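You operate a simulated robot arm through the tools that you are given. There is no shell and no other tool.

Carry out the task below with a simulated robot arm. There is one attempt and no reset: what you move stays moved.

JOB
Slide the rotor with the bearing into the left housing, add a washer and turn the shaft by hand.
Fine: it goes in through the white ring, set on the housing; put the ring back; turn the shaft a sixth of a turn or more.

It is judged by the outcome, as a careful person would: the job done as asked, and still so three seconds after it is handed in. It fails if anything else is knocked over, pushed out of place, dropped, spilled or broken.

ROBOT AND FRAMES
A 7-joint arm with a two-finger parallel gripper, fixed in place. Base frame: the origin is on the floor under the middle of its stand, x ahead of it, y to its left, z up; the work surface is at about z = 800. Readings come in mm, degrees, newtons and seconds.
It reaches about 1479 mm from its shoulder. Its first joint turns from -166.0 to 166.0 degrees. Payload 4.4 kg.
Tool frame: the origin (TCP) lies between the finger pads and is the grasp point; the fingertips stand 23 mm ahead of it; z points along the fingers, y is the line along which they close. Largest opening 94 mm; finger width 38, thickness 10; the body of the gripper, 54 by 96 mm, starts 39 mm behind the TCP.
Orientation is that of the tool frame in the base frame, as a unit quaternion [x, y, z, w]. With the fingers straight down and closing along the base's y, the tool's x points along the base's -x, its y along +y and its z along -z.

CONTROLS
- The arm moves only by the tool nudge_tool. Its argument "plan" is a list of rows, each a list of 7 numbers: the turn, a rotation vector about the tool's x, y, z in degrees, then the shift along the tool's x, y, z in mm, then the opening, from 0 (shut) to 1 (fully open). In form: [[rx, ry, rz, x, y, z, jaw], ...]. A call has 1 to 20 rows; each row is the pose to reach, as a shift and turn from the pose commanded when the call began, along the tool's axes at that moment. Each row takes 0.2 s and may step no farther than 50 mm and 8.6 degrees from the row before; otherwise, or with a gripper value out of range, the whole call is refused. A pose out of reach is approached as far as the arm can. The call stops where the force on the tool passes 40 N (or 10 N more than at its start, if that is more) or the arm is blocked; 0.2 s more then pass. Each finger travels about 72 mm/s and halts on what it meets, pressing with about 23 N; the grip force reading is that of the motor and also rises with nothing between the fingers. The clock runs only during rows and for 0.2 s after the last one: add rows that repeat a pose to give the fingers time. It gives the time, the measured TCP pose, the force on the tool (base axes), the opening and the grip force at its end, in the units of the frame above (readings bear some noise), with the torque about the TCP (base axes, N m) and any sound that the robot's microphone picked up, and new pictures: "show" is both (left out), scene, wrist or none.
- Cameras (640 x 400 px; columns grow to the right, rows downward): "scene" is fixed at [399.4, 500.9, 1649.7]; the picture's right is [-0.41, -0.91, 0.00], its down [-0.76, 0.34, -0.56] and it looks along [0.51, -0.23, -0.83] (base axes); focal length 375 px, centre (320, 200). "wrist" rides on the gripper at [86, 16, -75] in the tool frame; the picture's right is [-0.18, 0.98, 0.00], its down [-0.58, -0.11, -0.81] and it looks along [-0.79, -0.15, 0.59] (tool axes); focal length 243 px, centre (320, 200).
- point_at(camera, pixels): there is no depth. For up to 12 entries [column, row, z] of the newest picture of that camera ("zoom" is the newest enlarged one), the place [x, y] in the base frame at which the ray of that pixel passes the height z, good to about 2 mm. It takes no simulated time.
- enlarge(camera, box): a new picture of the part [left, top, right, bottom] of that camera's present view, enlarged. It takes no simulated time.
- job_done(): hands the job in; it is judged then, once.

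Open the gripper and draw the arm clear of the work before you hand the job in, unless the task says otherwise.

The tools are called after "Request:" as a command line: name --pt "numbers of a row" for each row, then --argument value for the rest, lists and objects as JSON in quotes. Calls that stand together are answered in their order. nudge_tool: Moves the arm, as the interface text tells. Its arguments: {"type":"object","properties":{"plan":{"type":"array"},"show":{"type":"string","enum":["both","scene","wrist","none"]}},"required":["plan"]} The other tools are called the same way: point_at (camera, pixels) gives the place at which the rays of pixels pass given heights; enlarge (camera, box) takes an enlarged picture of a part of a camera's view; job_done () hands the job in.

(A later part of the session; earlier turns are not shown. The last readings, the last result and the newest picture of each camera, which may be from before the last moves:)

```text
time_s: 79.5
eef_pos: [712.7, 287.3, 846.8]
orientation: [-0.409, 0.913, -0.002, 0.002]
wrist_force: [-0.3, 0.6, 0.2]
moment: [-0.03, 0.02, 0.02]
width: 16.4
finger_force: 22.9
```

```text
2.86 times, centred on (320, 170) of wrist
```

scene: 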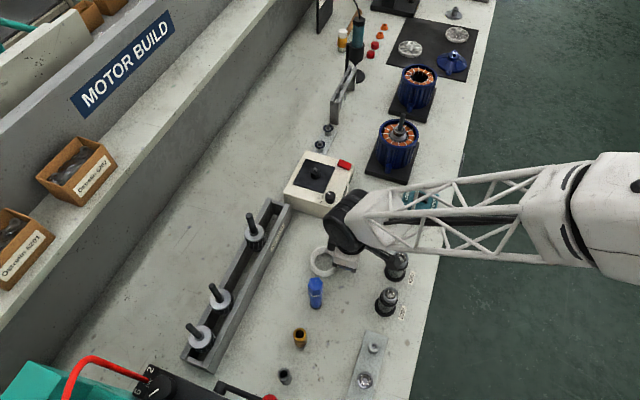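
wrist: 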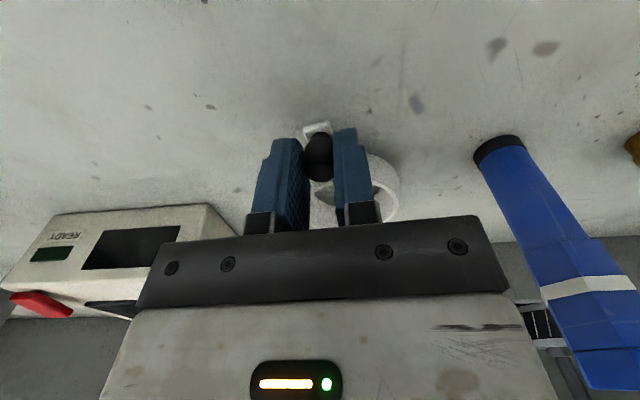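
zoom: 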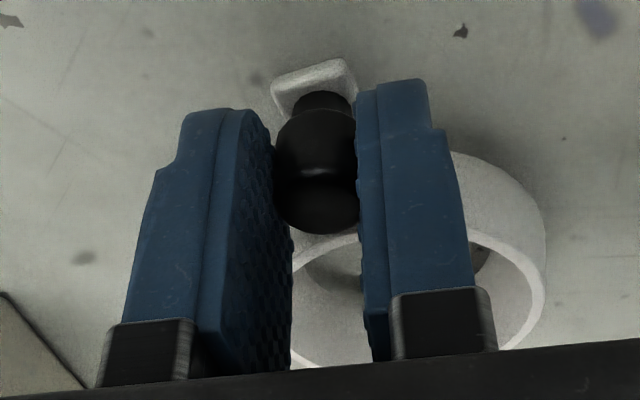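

The ring had swung ~13° about the knob during transport (tab skewed in the wrist view). I rotate the tool +13.4° slowly to restore the ring's original heading.

Request:
nudge_tool --pt "0 0 1.5 0 0.3 0 0" --pt "0 0 3.5 0 0.6 0 0" --pt "0 0 5.5 0 1 0 0" --pt "0 0 7.5 -0.2 1.4 0 0" --pt "0 0 9.5 -0.3 1.8 0 0" --pt "0 0 11.5 -0.4 2.2 0 0" --pt "0 0 12.8 -0.4 2.5 0 0" --pt "0 0 13.4 -0.4 2.5 0 0" --pt "0 0 13.4 -0.4 2.5 0 0"

Request:
enlarge --camera "scene" --box '[300, 235, 360, 280]'

Request:
enlarge --camera "wrist" --box '[230, 100, 410, 240]'

```text
time_s: 81.5
eef_pos: [710.8, 288.9, 847.2]
orientation: [-0.298, 0.955, -0.003, 0.002]
wrist_force: [0.5, -0.1, 0.2]
moment: [-0.03, -0.03, 0.04]
width: 16.5
finger_force: 23.2
```

scene: 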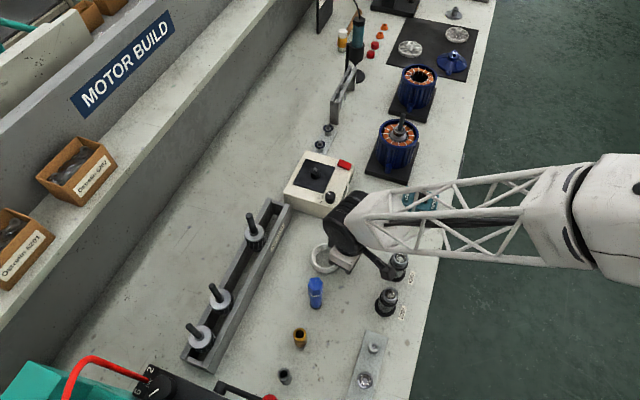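
wrist: 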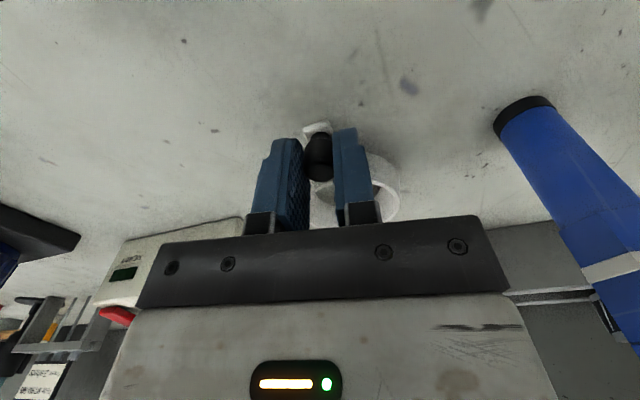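

```text
8.89 times, centred on (330, 258) of scene
```

zoom: 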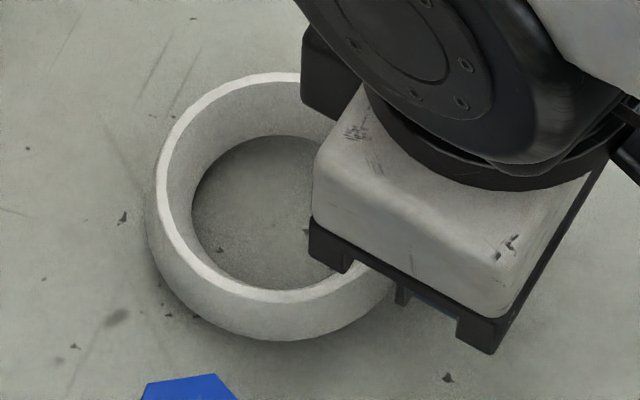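

```text
2.86 times, centred on (320, 170) of wrist
```

zoom: 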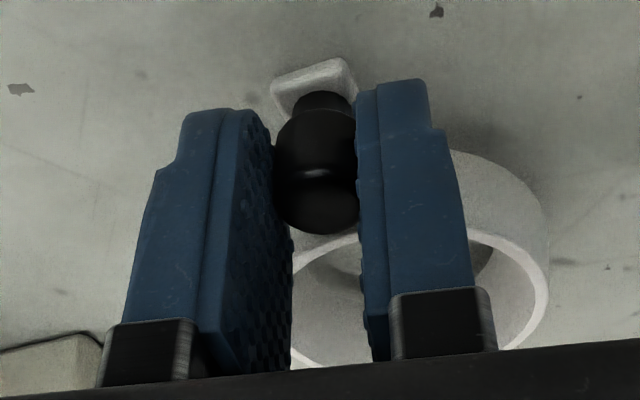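

Heading is restored; the ring centre is ≈4–5 mm short of its original spot. I shift by about (4.5,0.5) mm in base and lower gently towards the bench.

Request:
nudge_tool --pt "0 0 0 -2 -1 0 0" --pt "0 0 0 -4 -2.1 2 0" --pt "0 0 0 -4 -2.1 5 0" --pt "0 0 0 -4 -2.1 8 0" --pt "0 0 0 -4 -2.1 8 0" --pt "0 0 0 -4 -2.1 8 0" --show "none"

Request:
enlarge --camera "scene" --box '[300, 235, 360, 280]'

```text
time_s: 82.9
eef_pos: [714.8, 290.1, 838.9]
orientation: [-0.298, 0.954, -0.002, 0.003]
wrist_force: [-0.8, 0.6, -1.0]
moment: [0.0, 0.03, 0.0]
width: 16.5
finger_force: 23.3
```

```text
8.89 times, centred on (330, 258) of scene
```

zoom: 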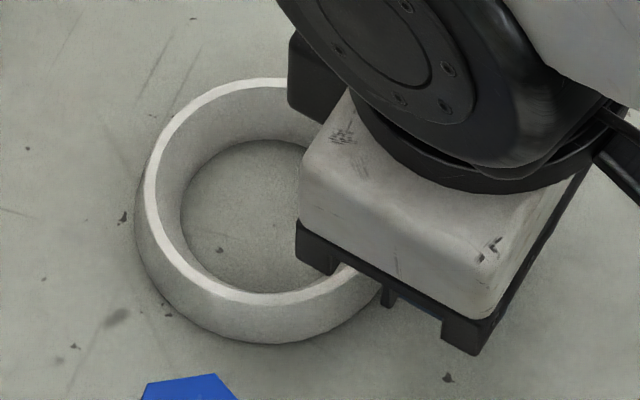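

The ring now matches its original outline (left 144 vs 148, top 78 vs 80). I lower the last few mm until it touches.

Request:
nudge_tool --pt "0 0 0 0 0 1 0" --pt "0 0 0 0 0 2 0" --pt "0 0 0 0 0 2 0" --show "none"

Request:
nudge_tool --pt "0 0 0 0 0 1 0" --pt "0 0 0 0 0 1 0" --show "none"

```text
time_s: 83.7
eef_pos: [714.5, 289.4, 838.1]
orientation: [-0.298, 0.955, -0.002, 0.003]
wrist_force: [5.4, -0.3, 18.1]
moment: [0.14, -0.26, -0.06]
width: 16.1
finger_force: 23.1
```

```text
time_s: 84.3
eef_pos: [713.8, 290.9, 836.2]
orientation: [-0.299, 0.954, -0.002, 0.002]
wrist_force: [3.8, 1.8, 18.9]
moment: [0.1, -0.07, -0.07]
width: 16.4
finger_force: 22.9
```

The ring is down on the bench (contact ~18 N). I relieve the pressure and release the knob.

Request:
nudge_tool --pt "0 0 0 0 0 -1.5 0" --pt "0 0 0 0 0 -1.5 0.15" --pt "0 0 0 0 0 -1.5 0.3" --pt "0 0 0 0 0 -1.5 0.4" --pt "0 0 0 0 0 -1.5 0.4" --show "wrist"

Request:
enlarge --camera "wrist" --box '[220, 90, 420, 240]'

```text
time_s: 85.5
eef_pos: [713.7, 289.6, 838.0]
orientation: [-0.298, 0.955, -0.002, 0.003]
wrist_force: [-0.2, -0.3, 0.7]
moment: [0.0, -0.02, 0.01]
width: 37.4
finger_force: 0.0
```

wrist: 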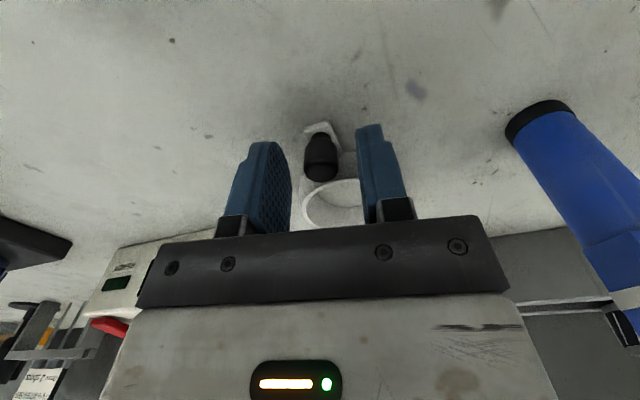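

```text
2.67 times, centred on (320, 165) of wrist
```

zoom: 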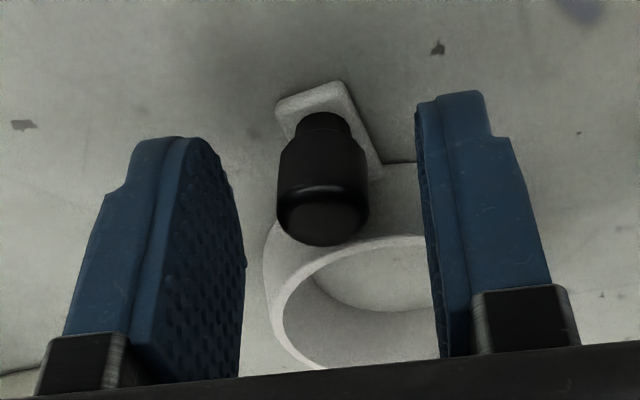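

Released cleanly. I rise straight up away from the ring and check its resting place.

Request:
nudge_tool --pt "0 0 0 0 0 -15 0.4" --pt "0 0 0 0 0 -45 0.4" --pt "0 0 0 0 0 -85 0.4" --pt "0 0 0 0 0 -130 0.4" --pt "0 0 0 0 0 -175 0.4" --pt "0 0 0 0 0 -210 0.4" --pt "0 0 0 30 -30 -220 0.4" --pt "0 0 0 60 -60 -220 0.4" --pt "0 0 0 60 -60 -220 0.4"

Request:
enlarge --camera "scene" --box '[300, 235, 360, 280]'

Request:
enlarge --camera "scene" --box '[370, 90, 430, 160]'

```text
time_s: 87.5
eef_pos: [700.4, 206.5, 1060.5]
orientation: [-0.299, 0.954, -0.002, 0.003]
wrist_force: [-0.1, 0.2, -0.3]
moment: [0.01, 0.04, 0.0]
width: 37.6
finger_force: 0.1
```

scene: 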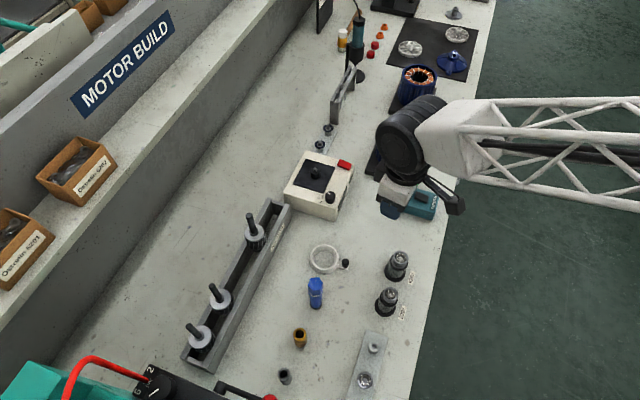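
wrist: 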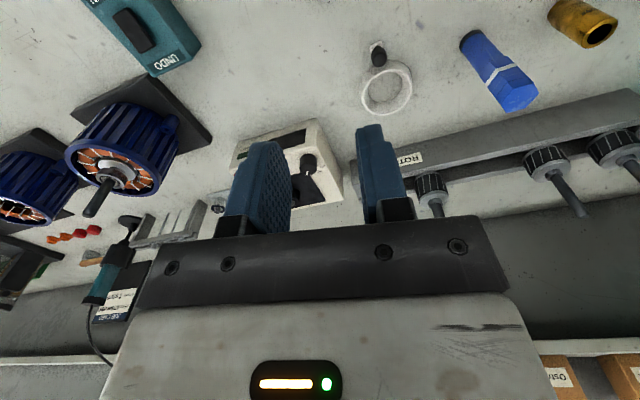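

```text
8.89 times, centred on (330, 258) of scene
```

zoom: 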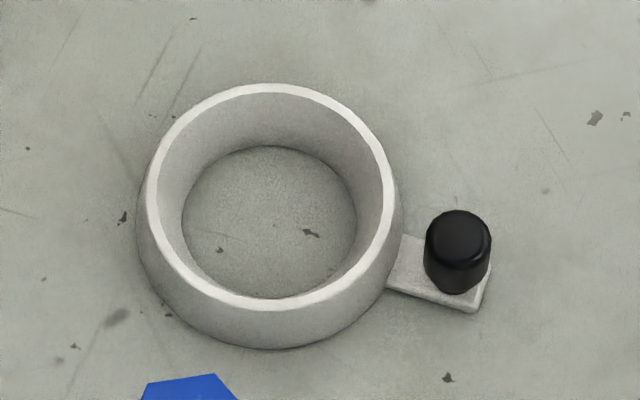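

```text
5.71 times, centred on (400, 125) of scene
```

zoom: 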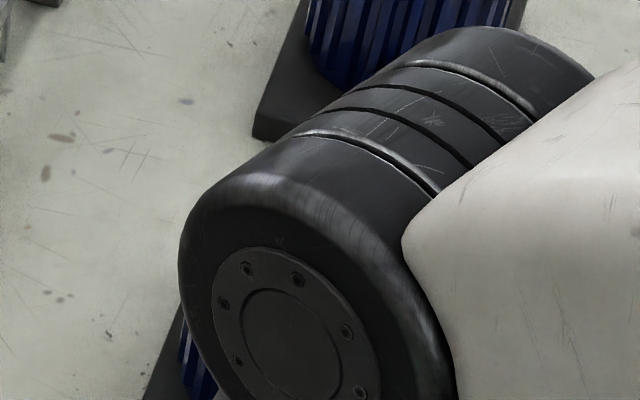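

The ring is back on its original mark. Next the washer: I move above the near peg (1082,194.5), with the closing direction along the peg plate (box and neighbouring peg leave enough room).

Request:
nudge_tool --pt "0 0 -1 -34.1 -25.2 0 0.5" --pt "0 0 -2 -68.2 -50.4 0 0.5" --pt "0 0 -3.5 -102.3 -75.7 0 0.5" --pt "0 0 -5 -136.4 -100.9 0 0.5" --pt "0 0 -6 -170.5 -126.1 0 0.55" --pt "0 0 -7 -204.6 -151.3 0 0.55" --pt "0 0 -8 -238.7 -176.6 0 0.55" --pt "0 0 -9.2 -272.8 -201.8 0 0.55" --pt "0 0 -10.3 -306.9 -227 20 0.55" --pt "0 0 -10.3 -306.9 -227 50 0.55" --pt "0 0 -10.3 -306.9 -227 80 0.55" --pt "0 0 -10.3 -306.9 -227 80 0.55" --pt "0 0 -10.3 -306.9 -227 80 0.55"

Request:
enlarge --camera "wrist" --box '[230, 0, 410, 160]'

Request:
enlarge --camera "scene" --box '[280, 80, 380, 180]'

```text
time_s: 90.3
eef_pos: [1080.5, 195.6, 978.4]
orientation: [-0.382, 0.924, -0.003, 0.003]
wrist_force: [-0.2, 0.4, -0.2]
moment: [-0.01, -0.02, 0.01]
width: 51.9
finger_force: 0.0
```

scene: 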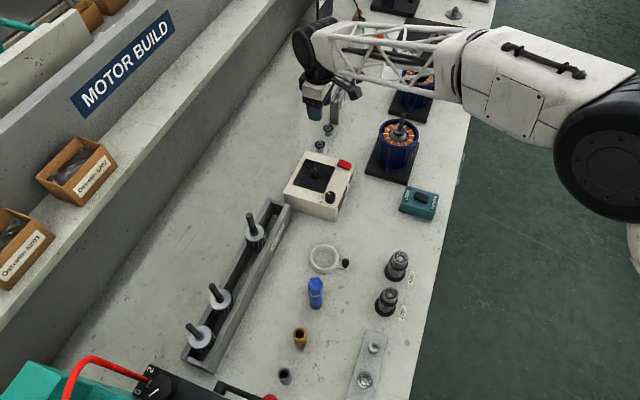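
wrist: 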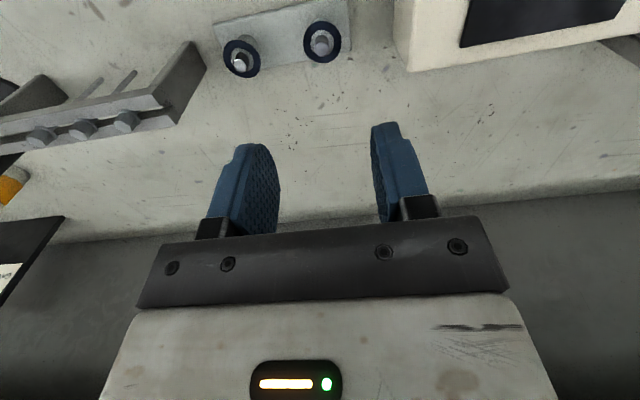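

```text
2.50 times, centred on (320, 80) of wrist
```

zoom: 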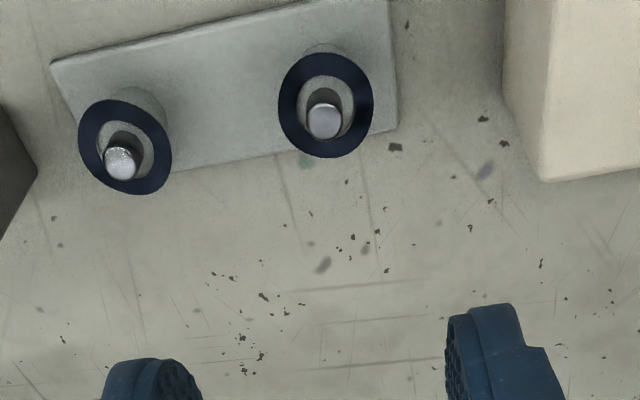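

```text
4.00 times, centred on (330, 130) of scene
```

zoom: 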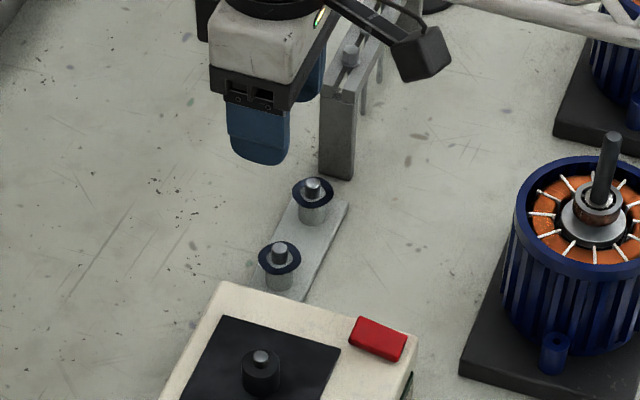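

The near washer is right under the tool axis (row 42, expected 42). I descend in stages with jaws at ~52 mm.

Request:
nudge_tool --pt "0 0 0 0 0.5 25 0.55" --pt "0 0 0 0 0.5 50 0.55" --pt "0 0 0 0 0.5 75 0.55" --pt "0 0 0 0 0.5 95 0.55" --pt "0 0 0 0 0.5 110 0.55" --pt "0 0 0 0 0.5 110 0.55" --pt "0 0 0 0 0.5 110 0.55"

Request:
enlarge --camera "wrist" --box '[220, 50, 420, 240]'

Request:
enlarge --camera "scene" --box '[290, 90, 370, 170]'

```text
time_s: 91.9
eef_pos: [1081.0, 196.3, 870.3]
orientation: [-0.383, 0.924, -0.001, 0.003]
wrist_force: [-0.7, -1.0, 0.3]
moment: [-0.05, -0.01, 0.02]
width: 51.8
finger_force: 0.0
```

scene: 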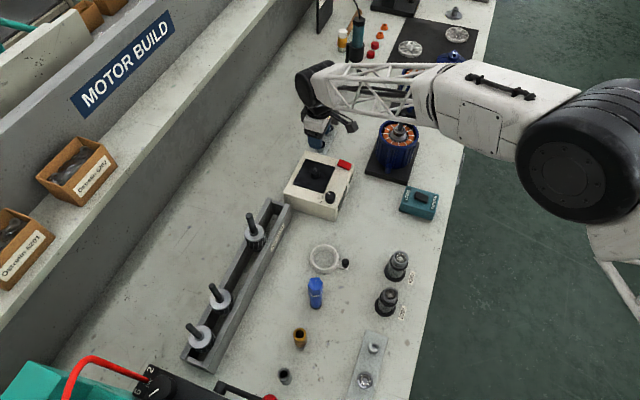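
wrist: 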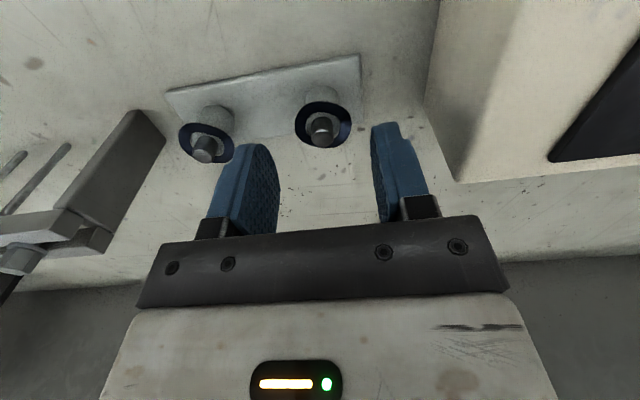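

```text
2.11 times, centred on (320, 145) of wrist
```

zoom: 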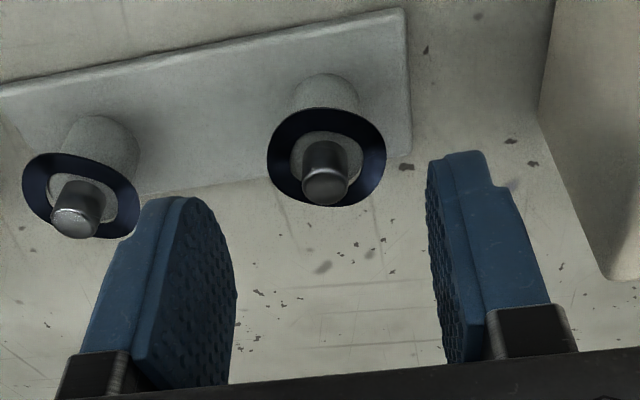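

```text
5.00 times, centred on (330, 130) of scene
```

zoom: 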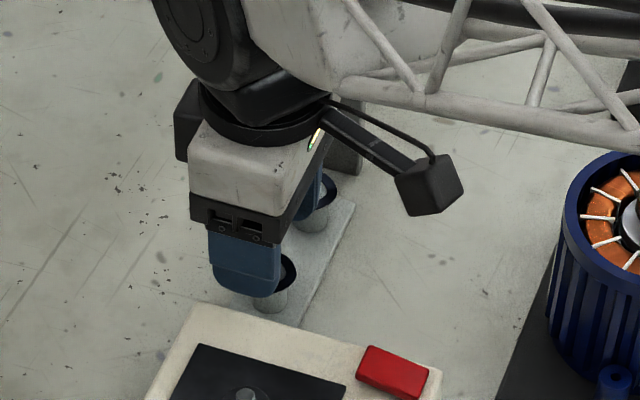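

Aligned within ~1 mm. I go down to TCP z≈843 so the fingertips are a few mm below the washer.

Request:
nudge_tool --pt "0 0 0 0 0.7 8 0.55" --pt "0 0 0 0 0.7 16 0.55" --pt "0 0 0 0 0.7 23 0.55" --pt "0 0 0 0 0.7 27 0.55" --pt "0 0 0 0 0.7 27 0.55" --show "wrist"

Request:
enlarge --camera "wrist" --box '[220, 70, 420, 240]'

Request:
enlarge --camera "scene" --box '[300, 110, 360, 170]'

```text
time_s: 93.1
eef_pos: [1080.4, 194.4, 841.8]
orientation: [-0.382, 0.924, -0.001, 0.003]
wrist_force: [0.6, 0.7, -0.5]
moment: [0.02, 0.01, 0.01]
width: 51.6
finger_force: 0.0
```

wrist: 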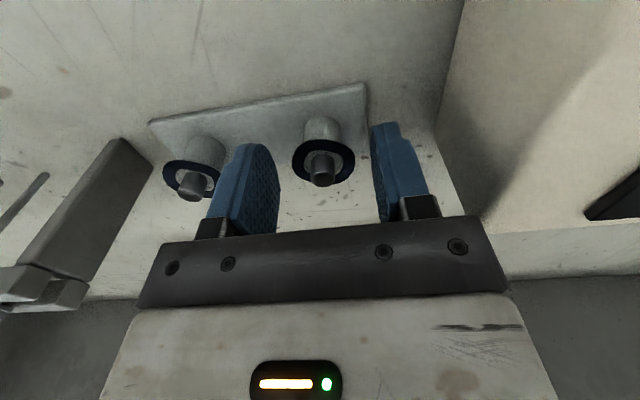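

```text
2.35 times, centred on (320, 155) of wrist
```

zoom: 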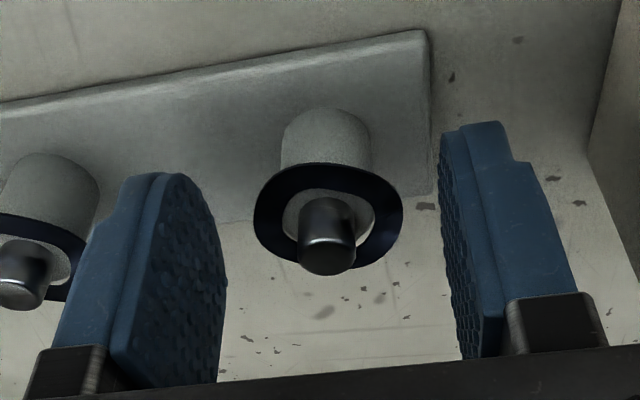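

```text
6.67 times, centred on (330, 140) of scene
```

zoom: 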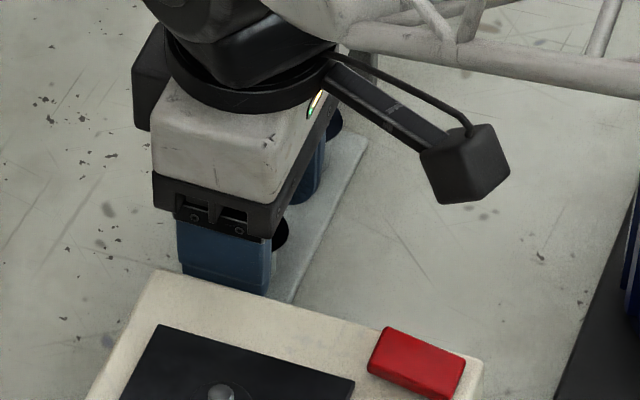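

The washer is ~8 mm above the fingertips; I raise 3 mm to hold it nearer the tips, then close.

Request:
nudge_tool --pt "0 0 0 0 0.7 -3 0.55" --pt "0 0 0 0 0.7 -3 0.45" --pt "0 0 0 0 0.7 -3 0.36" --pt "0 0 0 0 0.7 -3 0.3" --pt "0 0 0 0 0.7 -3 0.2" --pt "0 0 0 0 0.7 -3 0.2" --show "wrist"

Request:
enlarge --camera "wrist" --box '[220, 70, 420, 240]'

```text
time_s: 94.5
eef_pos: [1080.2, 194.4, 845.7]
orientation: [-0.383, 0.924, -0.002, 0.002]
wrist_force: [0.6, 0.3, -0.2]
moment: [-0.03, 0.01, 0.0]
width: 26.2
finger_force: 22.9
```

wrist: 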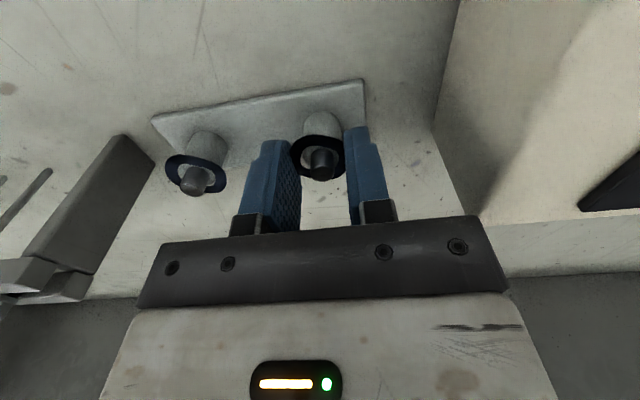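

```text
2.35 times, centred on (320, 155) of wrist
```

zoom: 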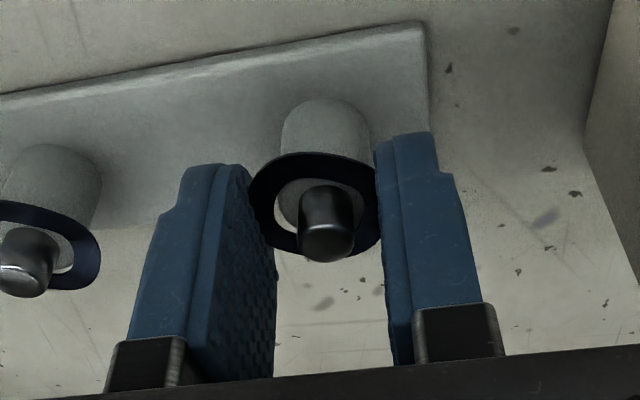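

The grip closed at 26.2 mm, narrower than the ~32 mm washer. I zoom in closely to see how the washer is held.

Request:
enlarge --camera "wrist" --box '[285, 110, 365, 200]'

Request:
enlarge --camera "scene" --box '[305, 125, 345, 165]'

```text
4.44 times, centred on (325, 155) of wrist
```

zoom: 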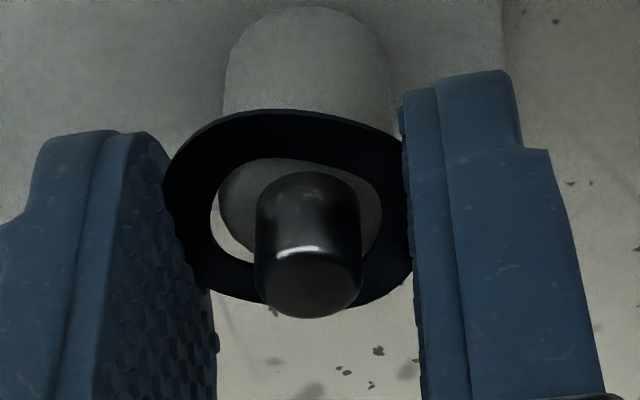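

```text
10.00 times, centred on (325, 145) of scene
```

zoom: 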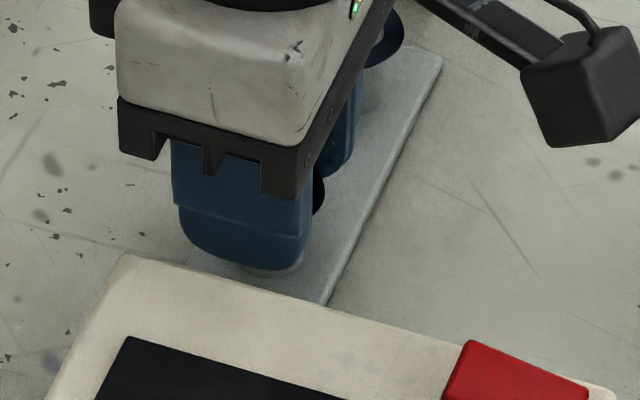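

I lift slowly straight up to clear the peg and see whether the washer comes along level.

Request:
nudge_tool --pt "0 0 0 0 0 -2 0.2" --pt "0 0 0 0 0 -5 0.2" --pt "0 0 0 0 0 -9 0.2" --pt "0 0 0 0 0 -14 0.2" --pt "0 0 0 0 0 -20 0.2" --pt "0 0 0 0 0 -27 0.2" --pt "0 0 0 0 0 -35 0.2" --pt "0 0 0 0 0 -35 0.2" --show "wrist"

Request:
enlarge --camera "wrist" --box '[265, 90, 385, 220]'

```text
time_s: 96.3
eef_pos: [1080.4, 195.7, 880.9]
orientation: [-0.383, 0.924, -0.002, 0.002]
wrist_force: [0.0, -0.7, -1.1]
moment: [0.0, 0.01, -0.03]
width: 26.2
finger_force: 22.7
```

wrist: 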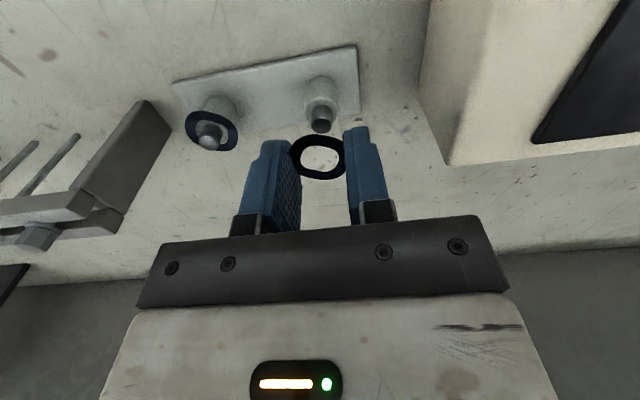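

```text
3.08 times, centred on (325, 155) of wrist
```

zoom: 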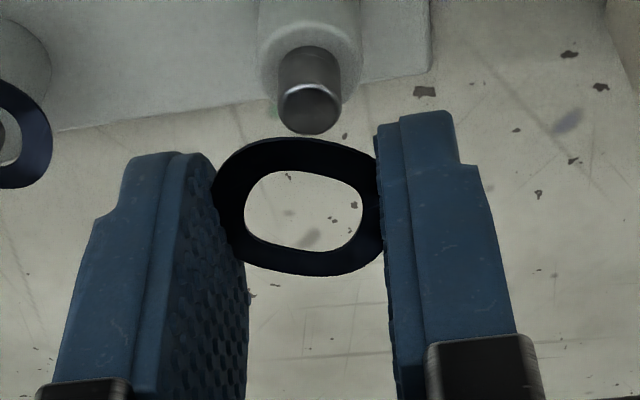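

The washer is held level between the pads. I raise to clear the shaft tip and carry it smoothly over the housing's shaft.

Request:
nudge_tool --pt "0 0 0 0 0 -20 0.2" --pt "0 0 0 0 0 -50 0.2" --pt "0 0 0 0 0 -85 0.2" --pt "0 0 0 0 0 -120 0.2" --pt "0 0 0 12 -2.6 -140 0.2" --pt "0 0 0 36 -7.8 -140 0.2" --pt "0 0 0 60 -13 -140 0.2" --pt "0 0 0 84 -18.2 -140 0.2" --pt "0 0 0 108 -23.4 -140 0.2" --pt "0 0 0 132 -28.6 -140 0.2" --pt "0 0 0 156 -33.8 -140 0.2" --pt "0 0 0 180 -39 -140 0.2" --pt "0 0 0 200 -43.4 -140 0.2" --pt "0 0 0 210.5 -45.7 -140 0.2" --pt "0 0 0 210.5 -45.7 -140 0.2" --pt "0 0 0 210.5 -45.7 -140 0.2"

Request:
enlarge --camera "scene" --box '[375, 70, 435, 150]'

Request:
enlarge --camera "wrist" --box '[260, 40, 380, 220]'

```text
time_s: 99.7
eef_pos: [960.6, 13.2, 1022.6]
orientation: [-0.383, 0.924, -0.001, 0.003]
wrist_force: [0.1, 0.3, -0.7]
moment: [-0.02, 0.02, -0.01]
width: 25.7
finger_force: 22.9
```

scene: 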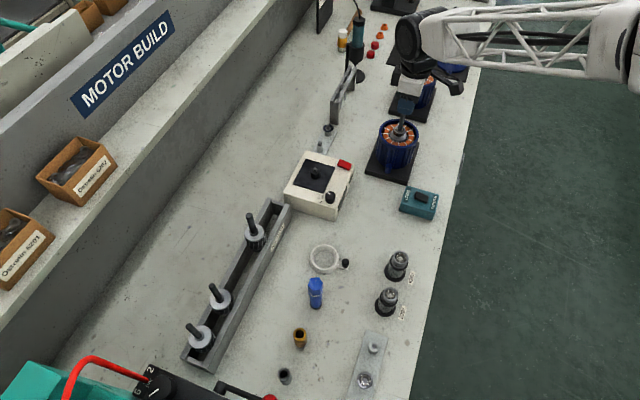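
wrist: 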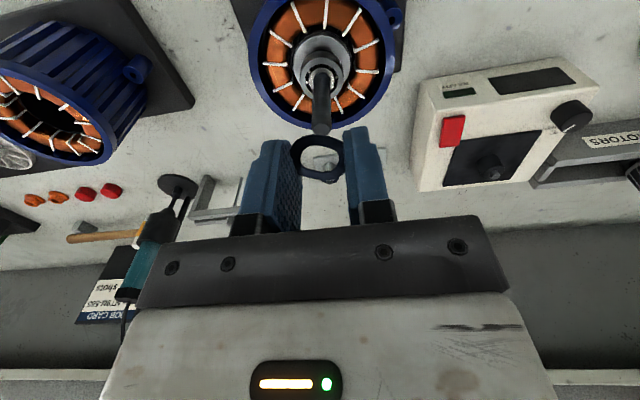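

```text
5.00 times, centred on (405, 110) of scene
```

zoom: 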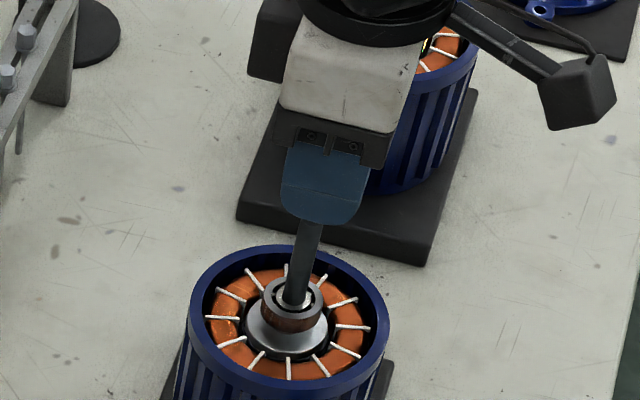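

```text
2.22 times, centred on (320, 130) of wrist
```

zoom: 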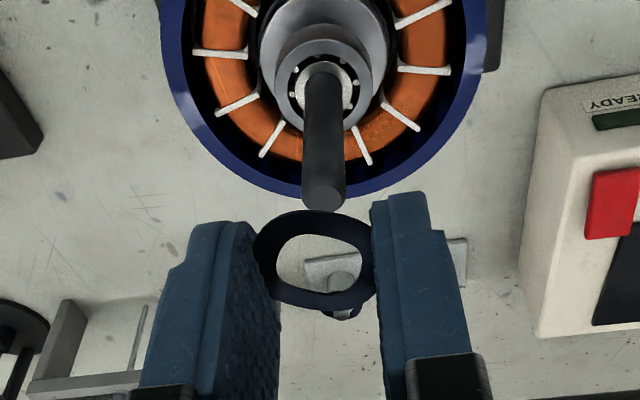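

The shaft tip appears at wrist (321.8,126.8), slightly off the washer's axis. I shift (x −2.5, y +1.7) and lower 22 mm so that the washer is just above the shaft tip for a direct comparison.

Request:
nudge_tool --pt "0 0 0 -2.5 1.7 0 0.2" --pt "0 0 0 -2.5 1.7 8 0.2" --pt "0 0 0 -2.5 1.7 15 0.2" --pt "0 0 0 -2.5 1.7 22 0.2" --pt "0 0 0 -2.5 1.7 22 0.2" --pt "0 0 0 -2.5 1.7 22 0.2" --show "wrist"

Request:
enlarge --camera "wrist" --box '[265, 80, 375, 200]'

Request:
enlarge --camera "scene" --box '[380, 90, 420, 140]'

```text
time_s: 101.1
eef_pos: [961.6, 17.1, 1001.1]
orientation: [-0.382, 0.924, -0.001, 0.003]
wrist_force: [-0.2, -0.1, -0.7]
moment: [0.0, 0.0, 0.01]
width: 25.6
finger_force: 23.0
```

wrist: 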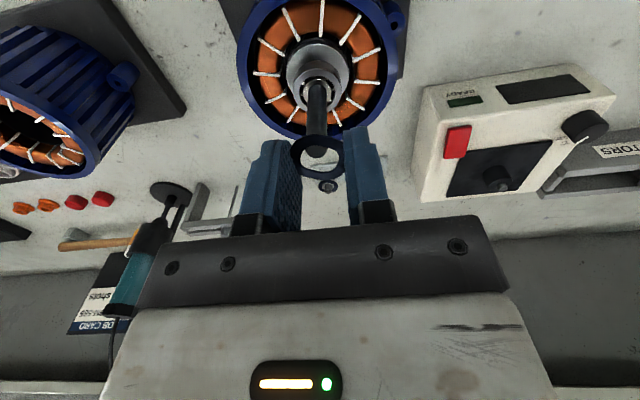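

```text
3.33 times, centred on (320, 140) of wrist
```

zoom: 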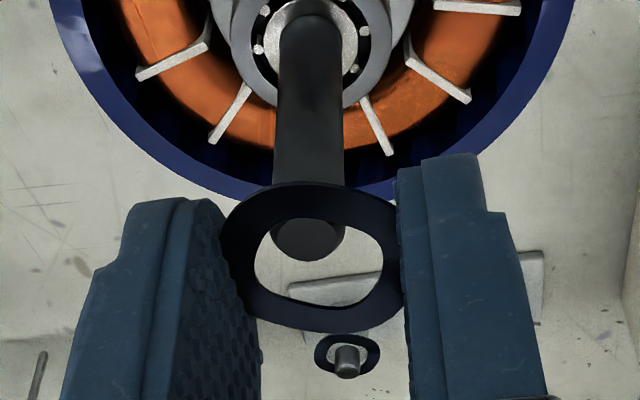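

```text
8.00 times, centred on (400, 115) of scene
```

zoom: 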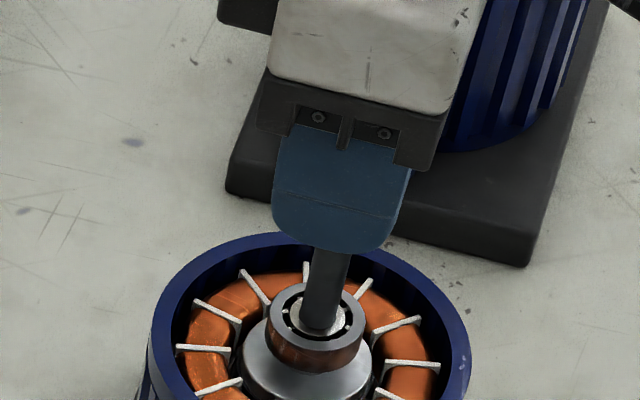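

Through the washer hole I see the shaft tip slightly left and near. I adjust (x −1.5, y −1.2), lower 5 mm and re-check.

Request:
nudge_tool --pt "0 0 0 -1.5 -1.2 0 0.2" --pt "0 0 0 -1.5 -1.2 3 0.2" --pt "0 0 0 -1.5 -1.2 5 0.2" --pt "0 0 0 -1.5 -1.2 5 0.2" --show "wrist"

Request:
enlarge --camera "wrist" --box '[265, 80, 375, 200]'

```text
time_s: 102.1
eef_pos: [965.0, 17.6, 993.7]
orientation: [-0.382, 0.924, -0.002, 0.002]
wrist_force: [-1.0, 0.2, -0.1]
moment: [-0.01, 0.03, 0.02]
width: 25.7
finger_force: 22.7
```

wrist: 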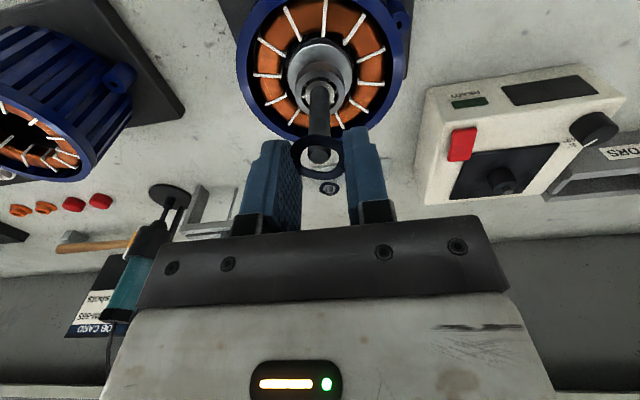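

```text
3.33 times, centred on (320, 140) of wrist
```

zoom: 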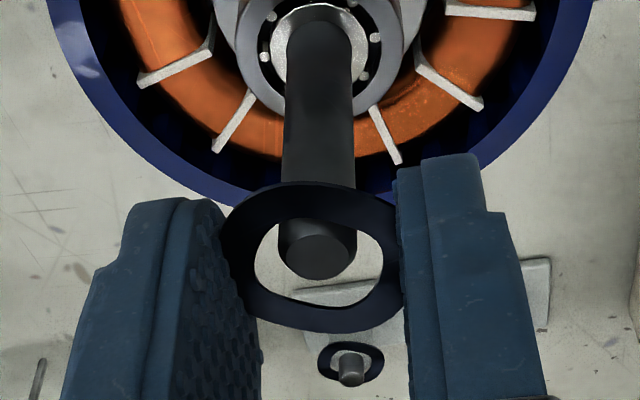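

The shaft tip is now centred in the washer hole ((317,255) vs (318,258)). I lower the washer down along the shaft, watching forces.

Request:
nudge_tool --pt "0 0 0 0 0 4 0.2" --pt "0 0 0 0 0 8 0.2" --pt "0 0 0 0 0 13 0.2" --pt "0 0 0 0 0 18 0.2" --pt "0 0 0 0 0 18 0.2" --show "wrist"

Request:
enlarge --camera "wrist" --box '[245, 70, 395, 240]'

```text
time_s: 103.3
eef_pos: [964.2, 17.2, 977.2]
orientation: [-0.382, 0.924, -0.002, 0.002]
wrist_force: [1.1, 0.5, 0.5]
moment: [-0.02, 0.03, -0.02]
width: 25.3
finger_force: 22.9
```

wrist: 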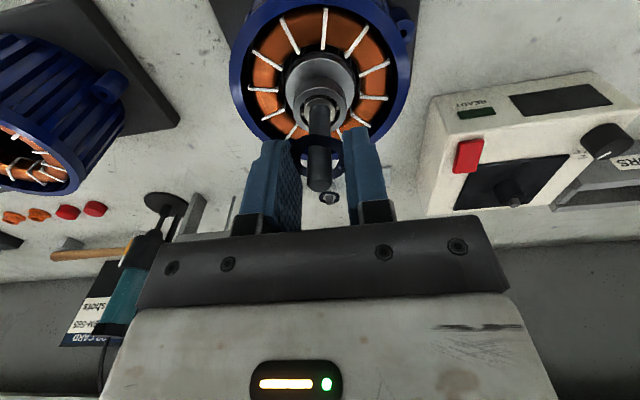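

```text
2.35 times, centred on (320, 155) of wrist
```

zoom: 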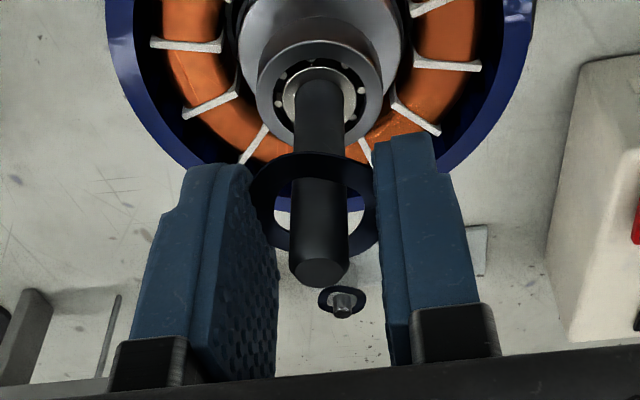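

The shaft is through the washer. I keep lowering towards the bearing.

Request:
nudge_tool --pt "0 0 0 0 0 6 0.2" --pt "0 0 0 0 0 12 0.2" --pt "0 0 0 0 0 18 0.2" --pt "0 0 0 0 0 24 0.2" --pt "0 0 0 0 0 30 0.2" --pt "0 0 0 0 0 30 0.2" --show "wrist"

Request:
enlarge --camera "wrist" --box '[245, 70, 395, 240]'

Request:
enlarge --camera "scene" --box '[375, 95, 425, 145]'

```text
time_s: 104.7
eef_pos: [966.4, 17.1, 948.2]
orientation: [-0.383, 0.924, -0.003, 0.003]
wrist_force: [0.2, 0.5, 25.5]
moment: [-0.06, 0.06, -0.01]
width: 25.0
finger_force: 22.6
```

wrist: 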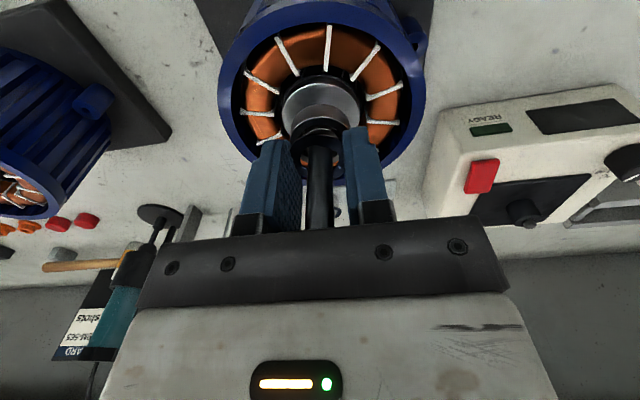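

```text
2.35 times, centred on (320, 155) of wrist
```

zoom: 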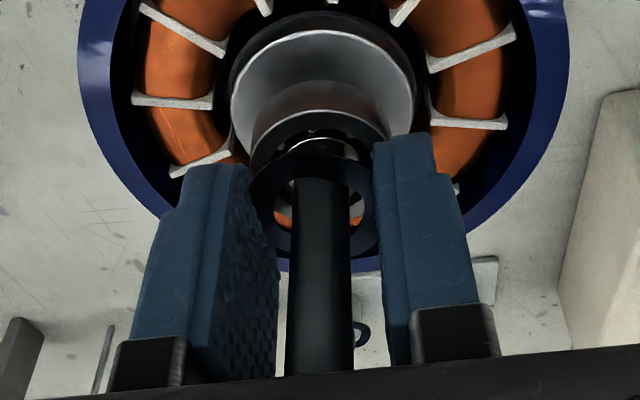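

```text
8.00 times, centred on (400, 120) of scene
```

zoom: 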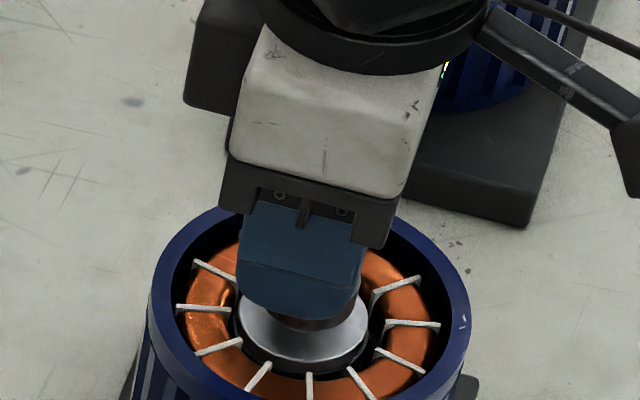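

The fingertips touch the bearing face (≈25 N, central), washer ~7 mm above it. I back off 2 mm and open so the washer drops down the shaft onto the bearing.

Request:
nudge_tool --pt "0 0 0 0 0 -3 0.2" --pt "0 0 0 0 0 -3 0.2" --pt "0 0 0 0 0 -3 0.32" --pt "0 0 0 0 0 -3 0.45" --pt "0 0 0 0 0 -3 0.45" --pt "0 0 0 0 0 -3 0.45" --show "wrist"

Request:
enlarge --camera "wrist" --box '[245, 70, 395, 240]'

Request:
enlarge --camera "scene" --box '[375, 95, 425, 145]'

```text
time_s: 106.1
eef_pos: [965.1, 17.3, 947.7]
orientation: [-0.383, 0.924, -0.001, 0.003]
wrist_force: [-0.6, 0.2, -0.6]
moment: [0.02, -0.02, 0.0]
width: 42.2
finger_force: 0.0
```

wrist: 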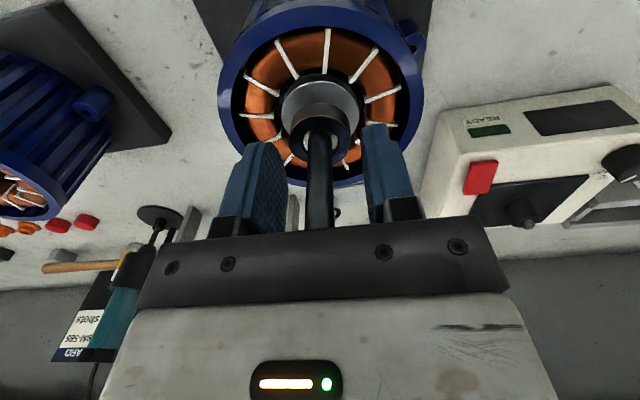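

```text
2.35 times, centred on (320, 155) of wrist
```

zoom: 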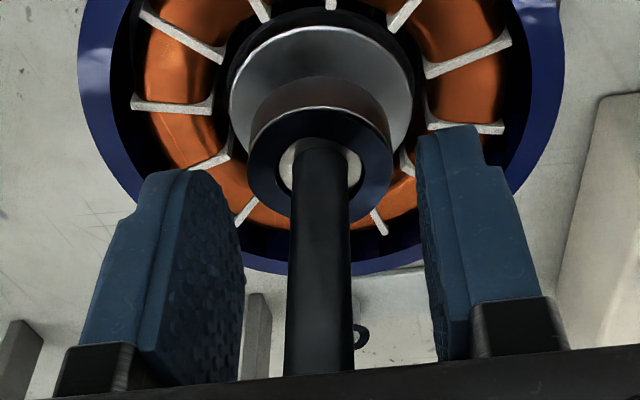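

```text
8.00 times, centred on (400, 120) of scene
```

zoom: 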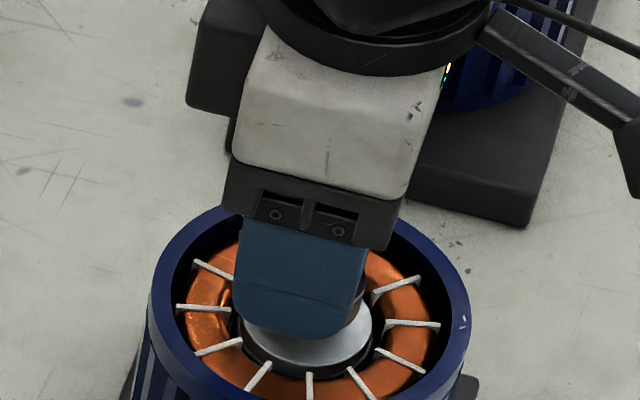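

The washer sits flat and concentric on the bearing. Next I prepare to turn the shaft: raise 8 mm, pre-rotate the open gripper by −35° about the tool axis, and measure the shaft's offset from the tool axis in that orientation.

Request:
nudge_tool --pt "0 0 0 0 0 -8 0.45" --pt "0 0 -7 0 0 -8 0.45" --pt "0 0 -14 0 0 -8 0.45" --pt "0 0 -21 0 0 -8 0.45" --pt "0 0 -28 0 0 -8 0.45" --pt "0 0 -35 0 0 -8 0.45" --pt "0 0 -35 0 0 -8 0.45" --pt "0 0 -35 0 0 -8 0.45"

Request:
enlarge --camera "wrist" --box '[245, 70, 395, 240]'

```text
time_s: 107.9
eef_pos: [964.8, 18.7, 957.2]
orientation: [-0.643, 0.766, -0.002, 0.002]
wrist_force: [0.5, -0.4, 0.6]
moment: [-0.01, 0.01, -0.03]
width: 42.3
finger_force: 0.2
```

scene: 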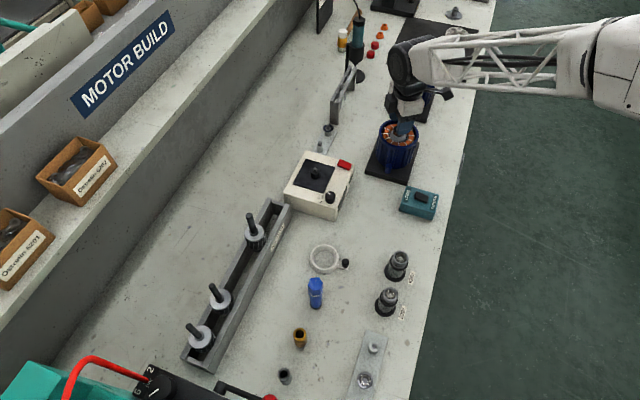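
wrist: 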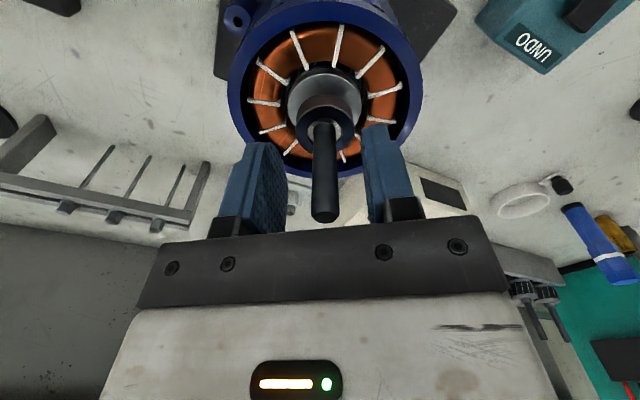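

```text
2.35 times, centred on (320, 155) of wrist
```

zoom: 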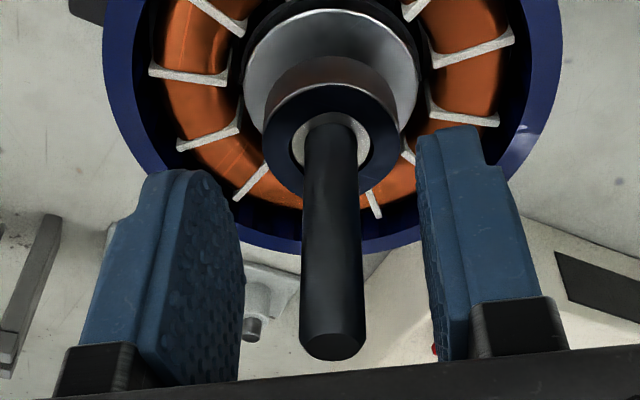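

The rotated view shows the shaft ≈2.9 mm off in tool y (col 325 vs 318.6), which solves to the shaft being at about (961.4,15.0). I shift the tool by (+3.9,+2.9) to centre it and re-check.

Request:
nudge_tool --pt "0 0 0 2 1.5 0 0.45" --pt "0 0 0 3.9 2.9 0 0.45" --pt "0 0 0 3.9 2.9 0 0.45" --pt "0 0 0 3.9 2.9 0 0.45" --show "wrist"

Request:
enlarge --camera "wrist" --box '[245, 70, 395, 240]'

```text
time_s: 108.9
eef_pos: [961.6, 13.4, 956.2]
orientation: [-0.643, 0.766, -0.002, 0.001]
wrist_force: [-1.1, 0.2, -0.2]
moment: [0.0, 0.03, -0.01]
width: 42.1
finger_force: 0.1
```

wrist: 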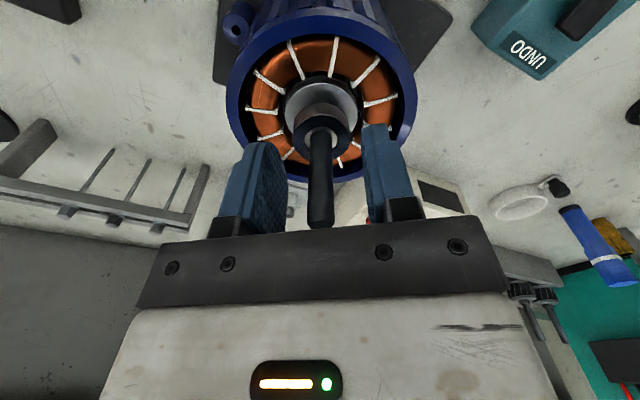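

```text
2.35 times, centred on (320, 155) of wrist
```

zoom: 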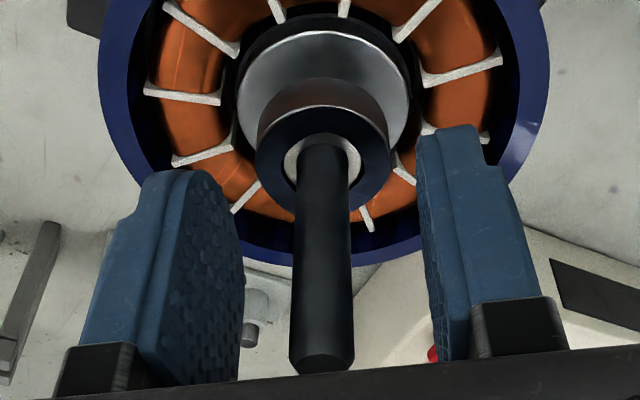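

Nearly centred (col 320.4). I apply a final small shift and swing the open gripper +80° to verify the shaft stays centred at the other end of the turn.

Request:
nudge_tool --pt "0 0 0 -0.5 0.6 0 0.45" --pt "0 0 8 -0.5 0.6 0 0.45" --pt "0 0 16 -0.5 0.6 0 0.45" --pt "0 0 24 -0.5 0.6 0 0.45" --pt "0 0 32 -0.5 0.6 0 0.45" --pt "0 0 40 -0.5 0.6 0 0.45" --pt "0 0 48 -0.5 0.6 0 0.45" --pt "0 0 56 -0.5 0.6 0 0.45" --pt "0 0 64 -0.5 0.6 0 0.45" --pt "0 0 72 -0.5 0.6 0 0.45" --pt "0 0 80 -0.5 0.6 0 0.45" --pt "0 0 80 -0.5 0.6 0 0.45" --pt "0 0 80 -0.5 0.6 0 0.45"

Request:
enlarge --camera "wrist" --box '[245, 70, 395, 240]'

```text
time_s: 111.7
eef_pos: [963.5, 13.8, 956.8]
orientation: [0.001, 1.0, -0.001, 0.003]
wrist_force: [0.1, 1.0, -0.5]
moment: [0.07, 0.0, 0.03]
width: 42.3
finger_force: 0.1
```

scene: 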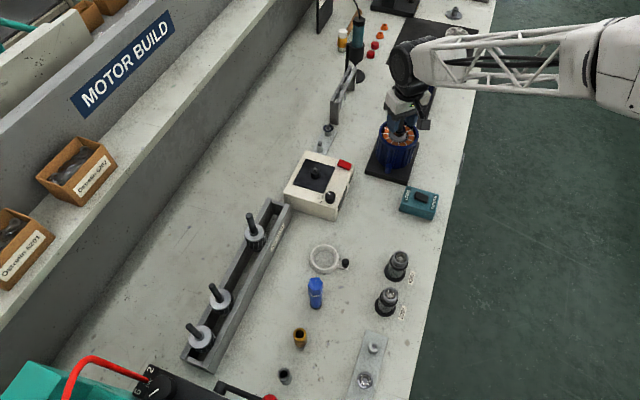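
wrist: 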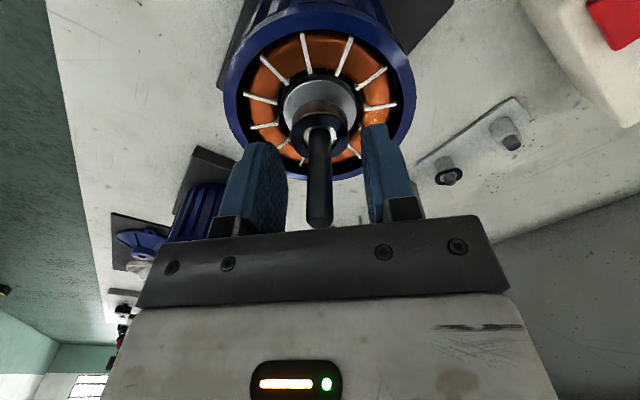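

```text
2.35 times, centred on (320, 155) of wrist
```

zoom: 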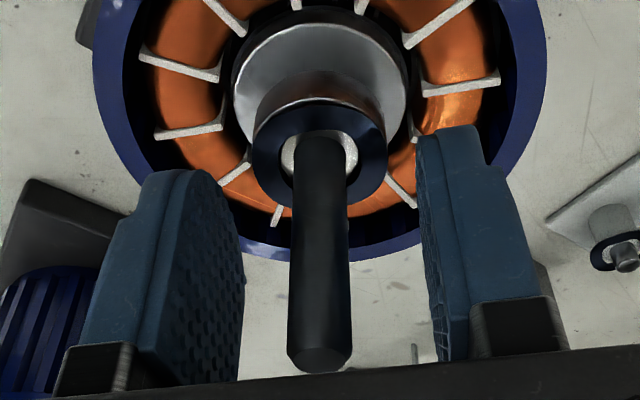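

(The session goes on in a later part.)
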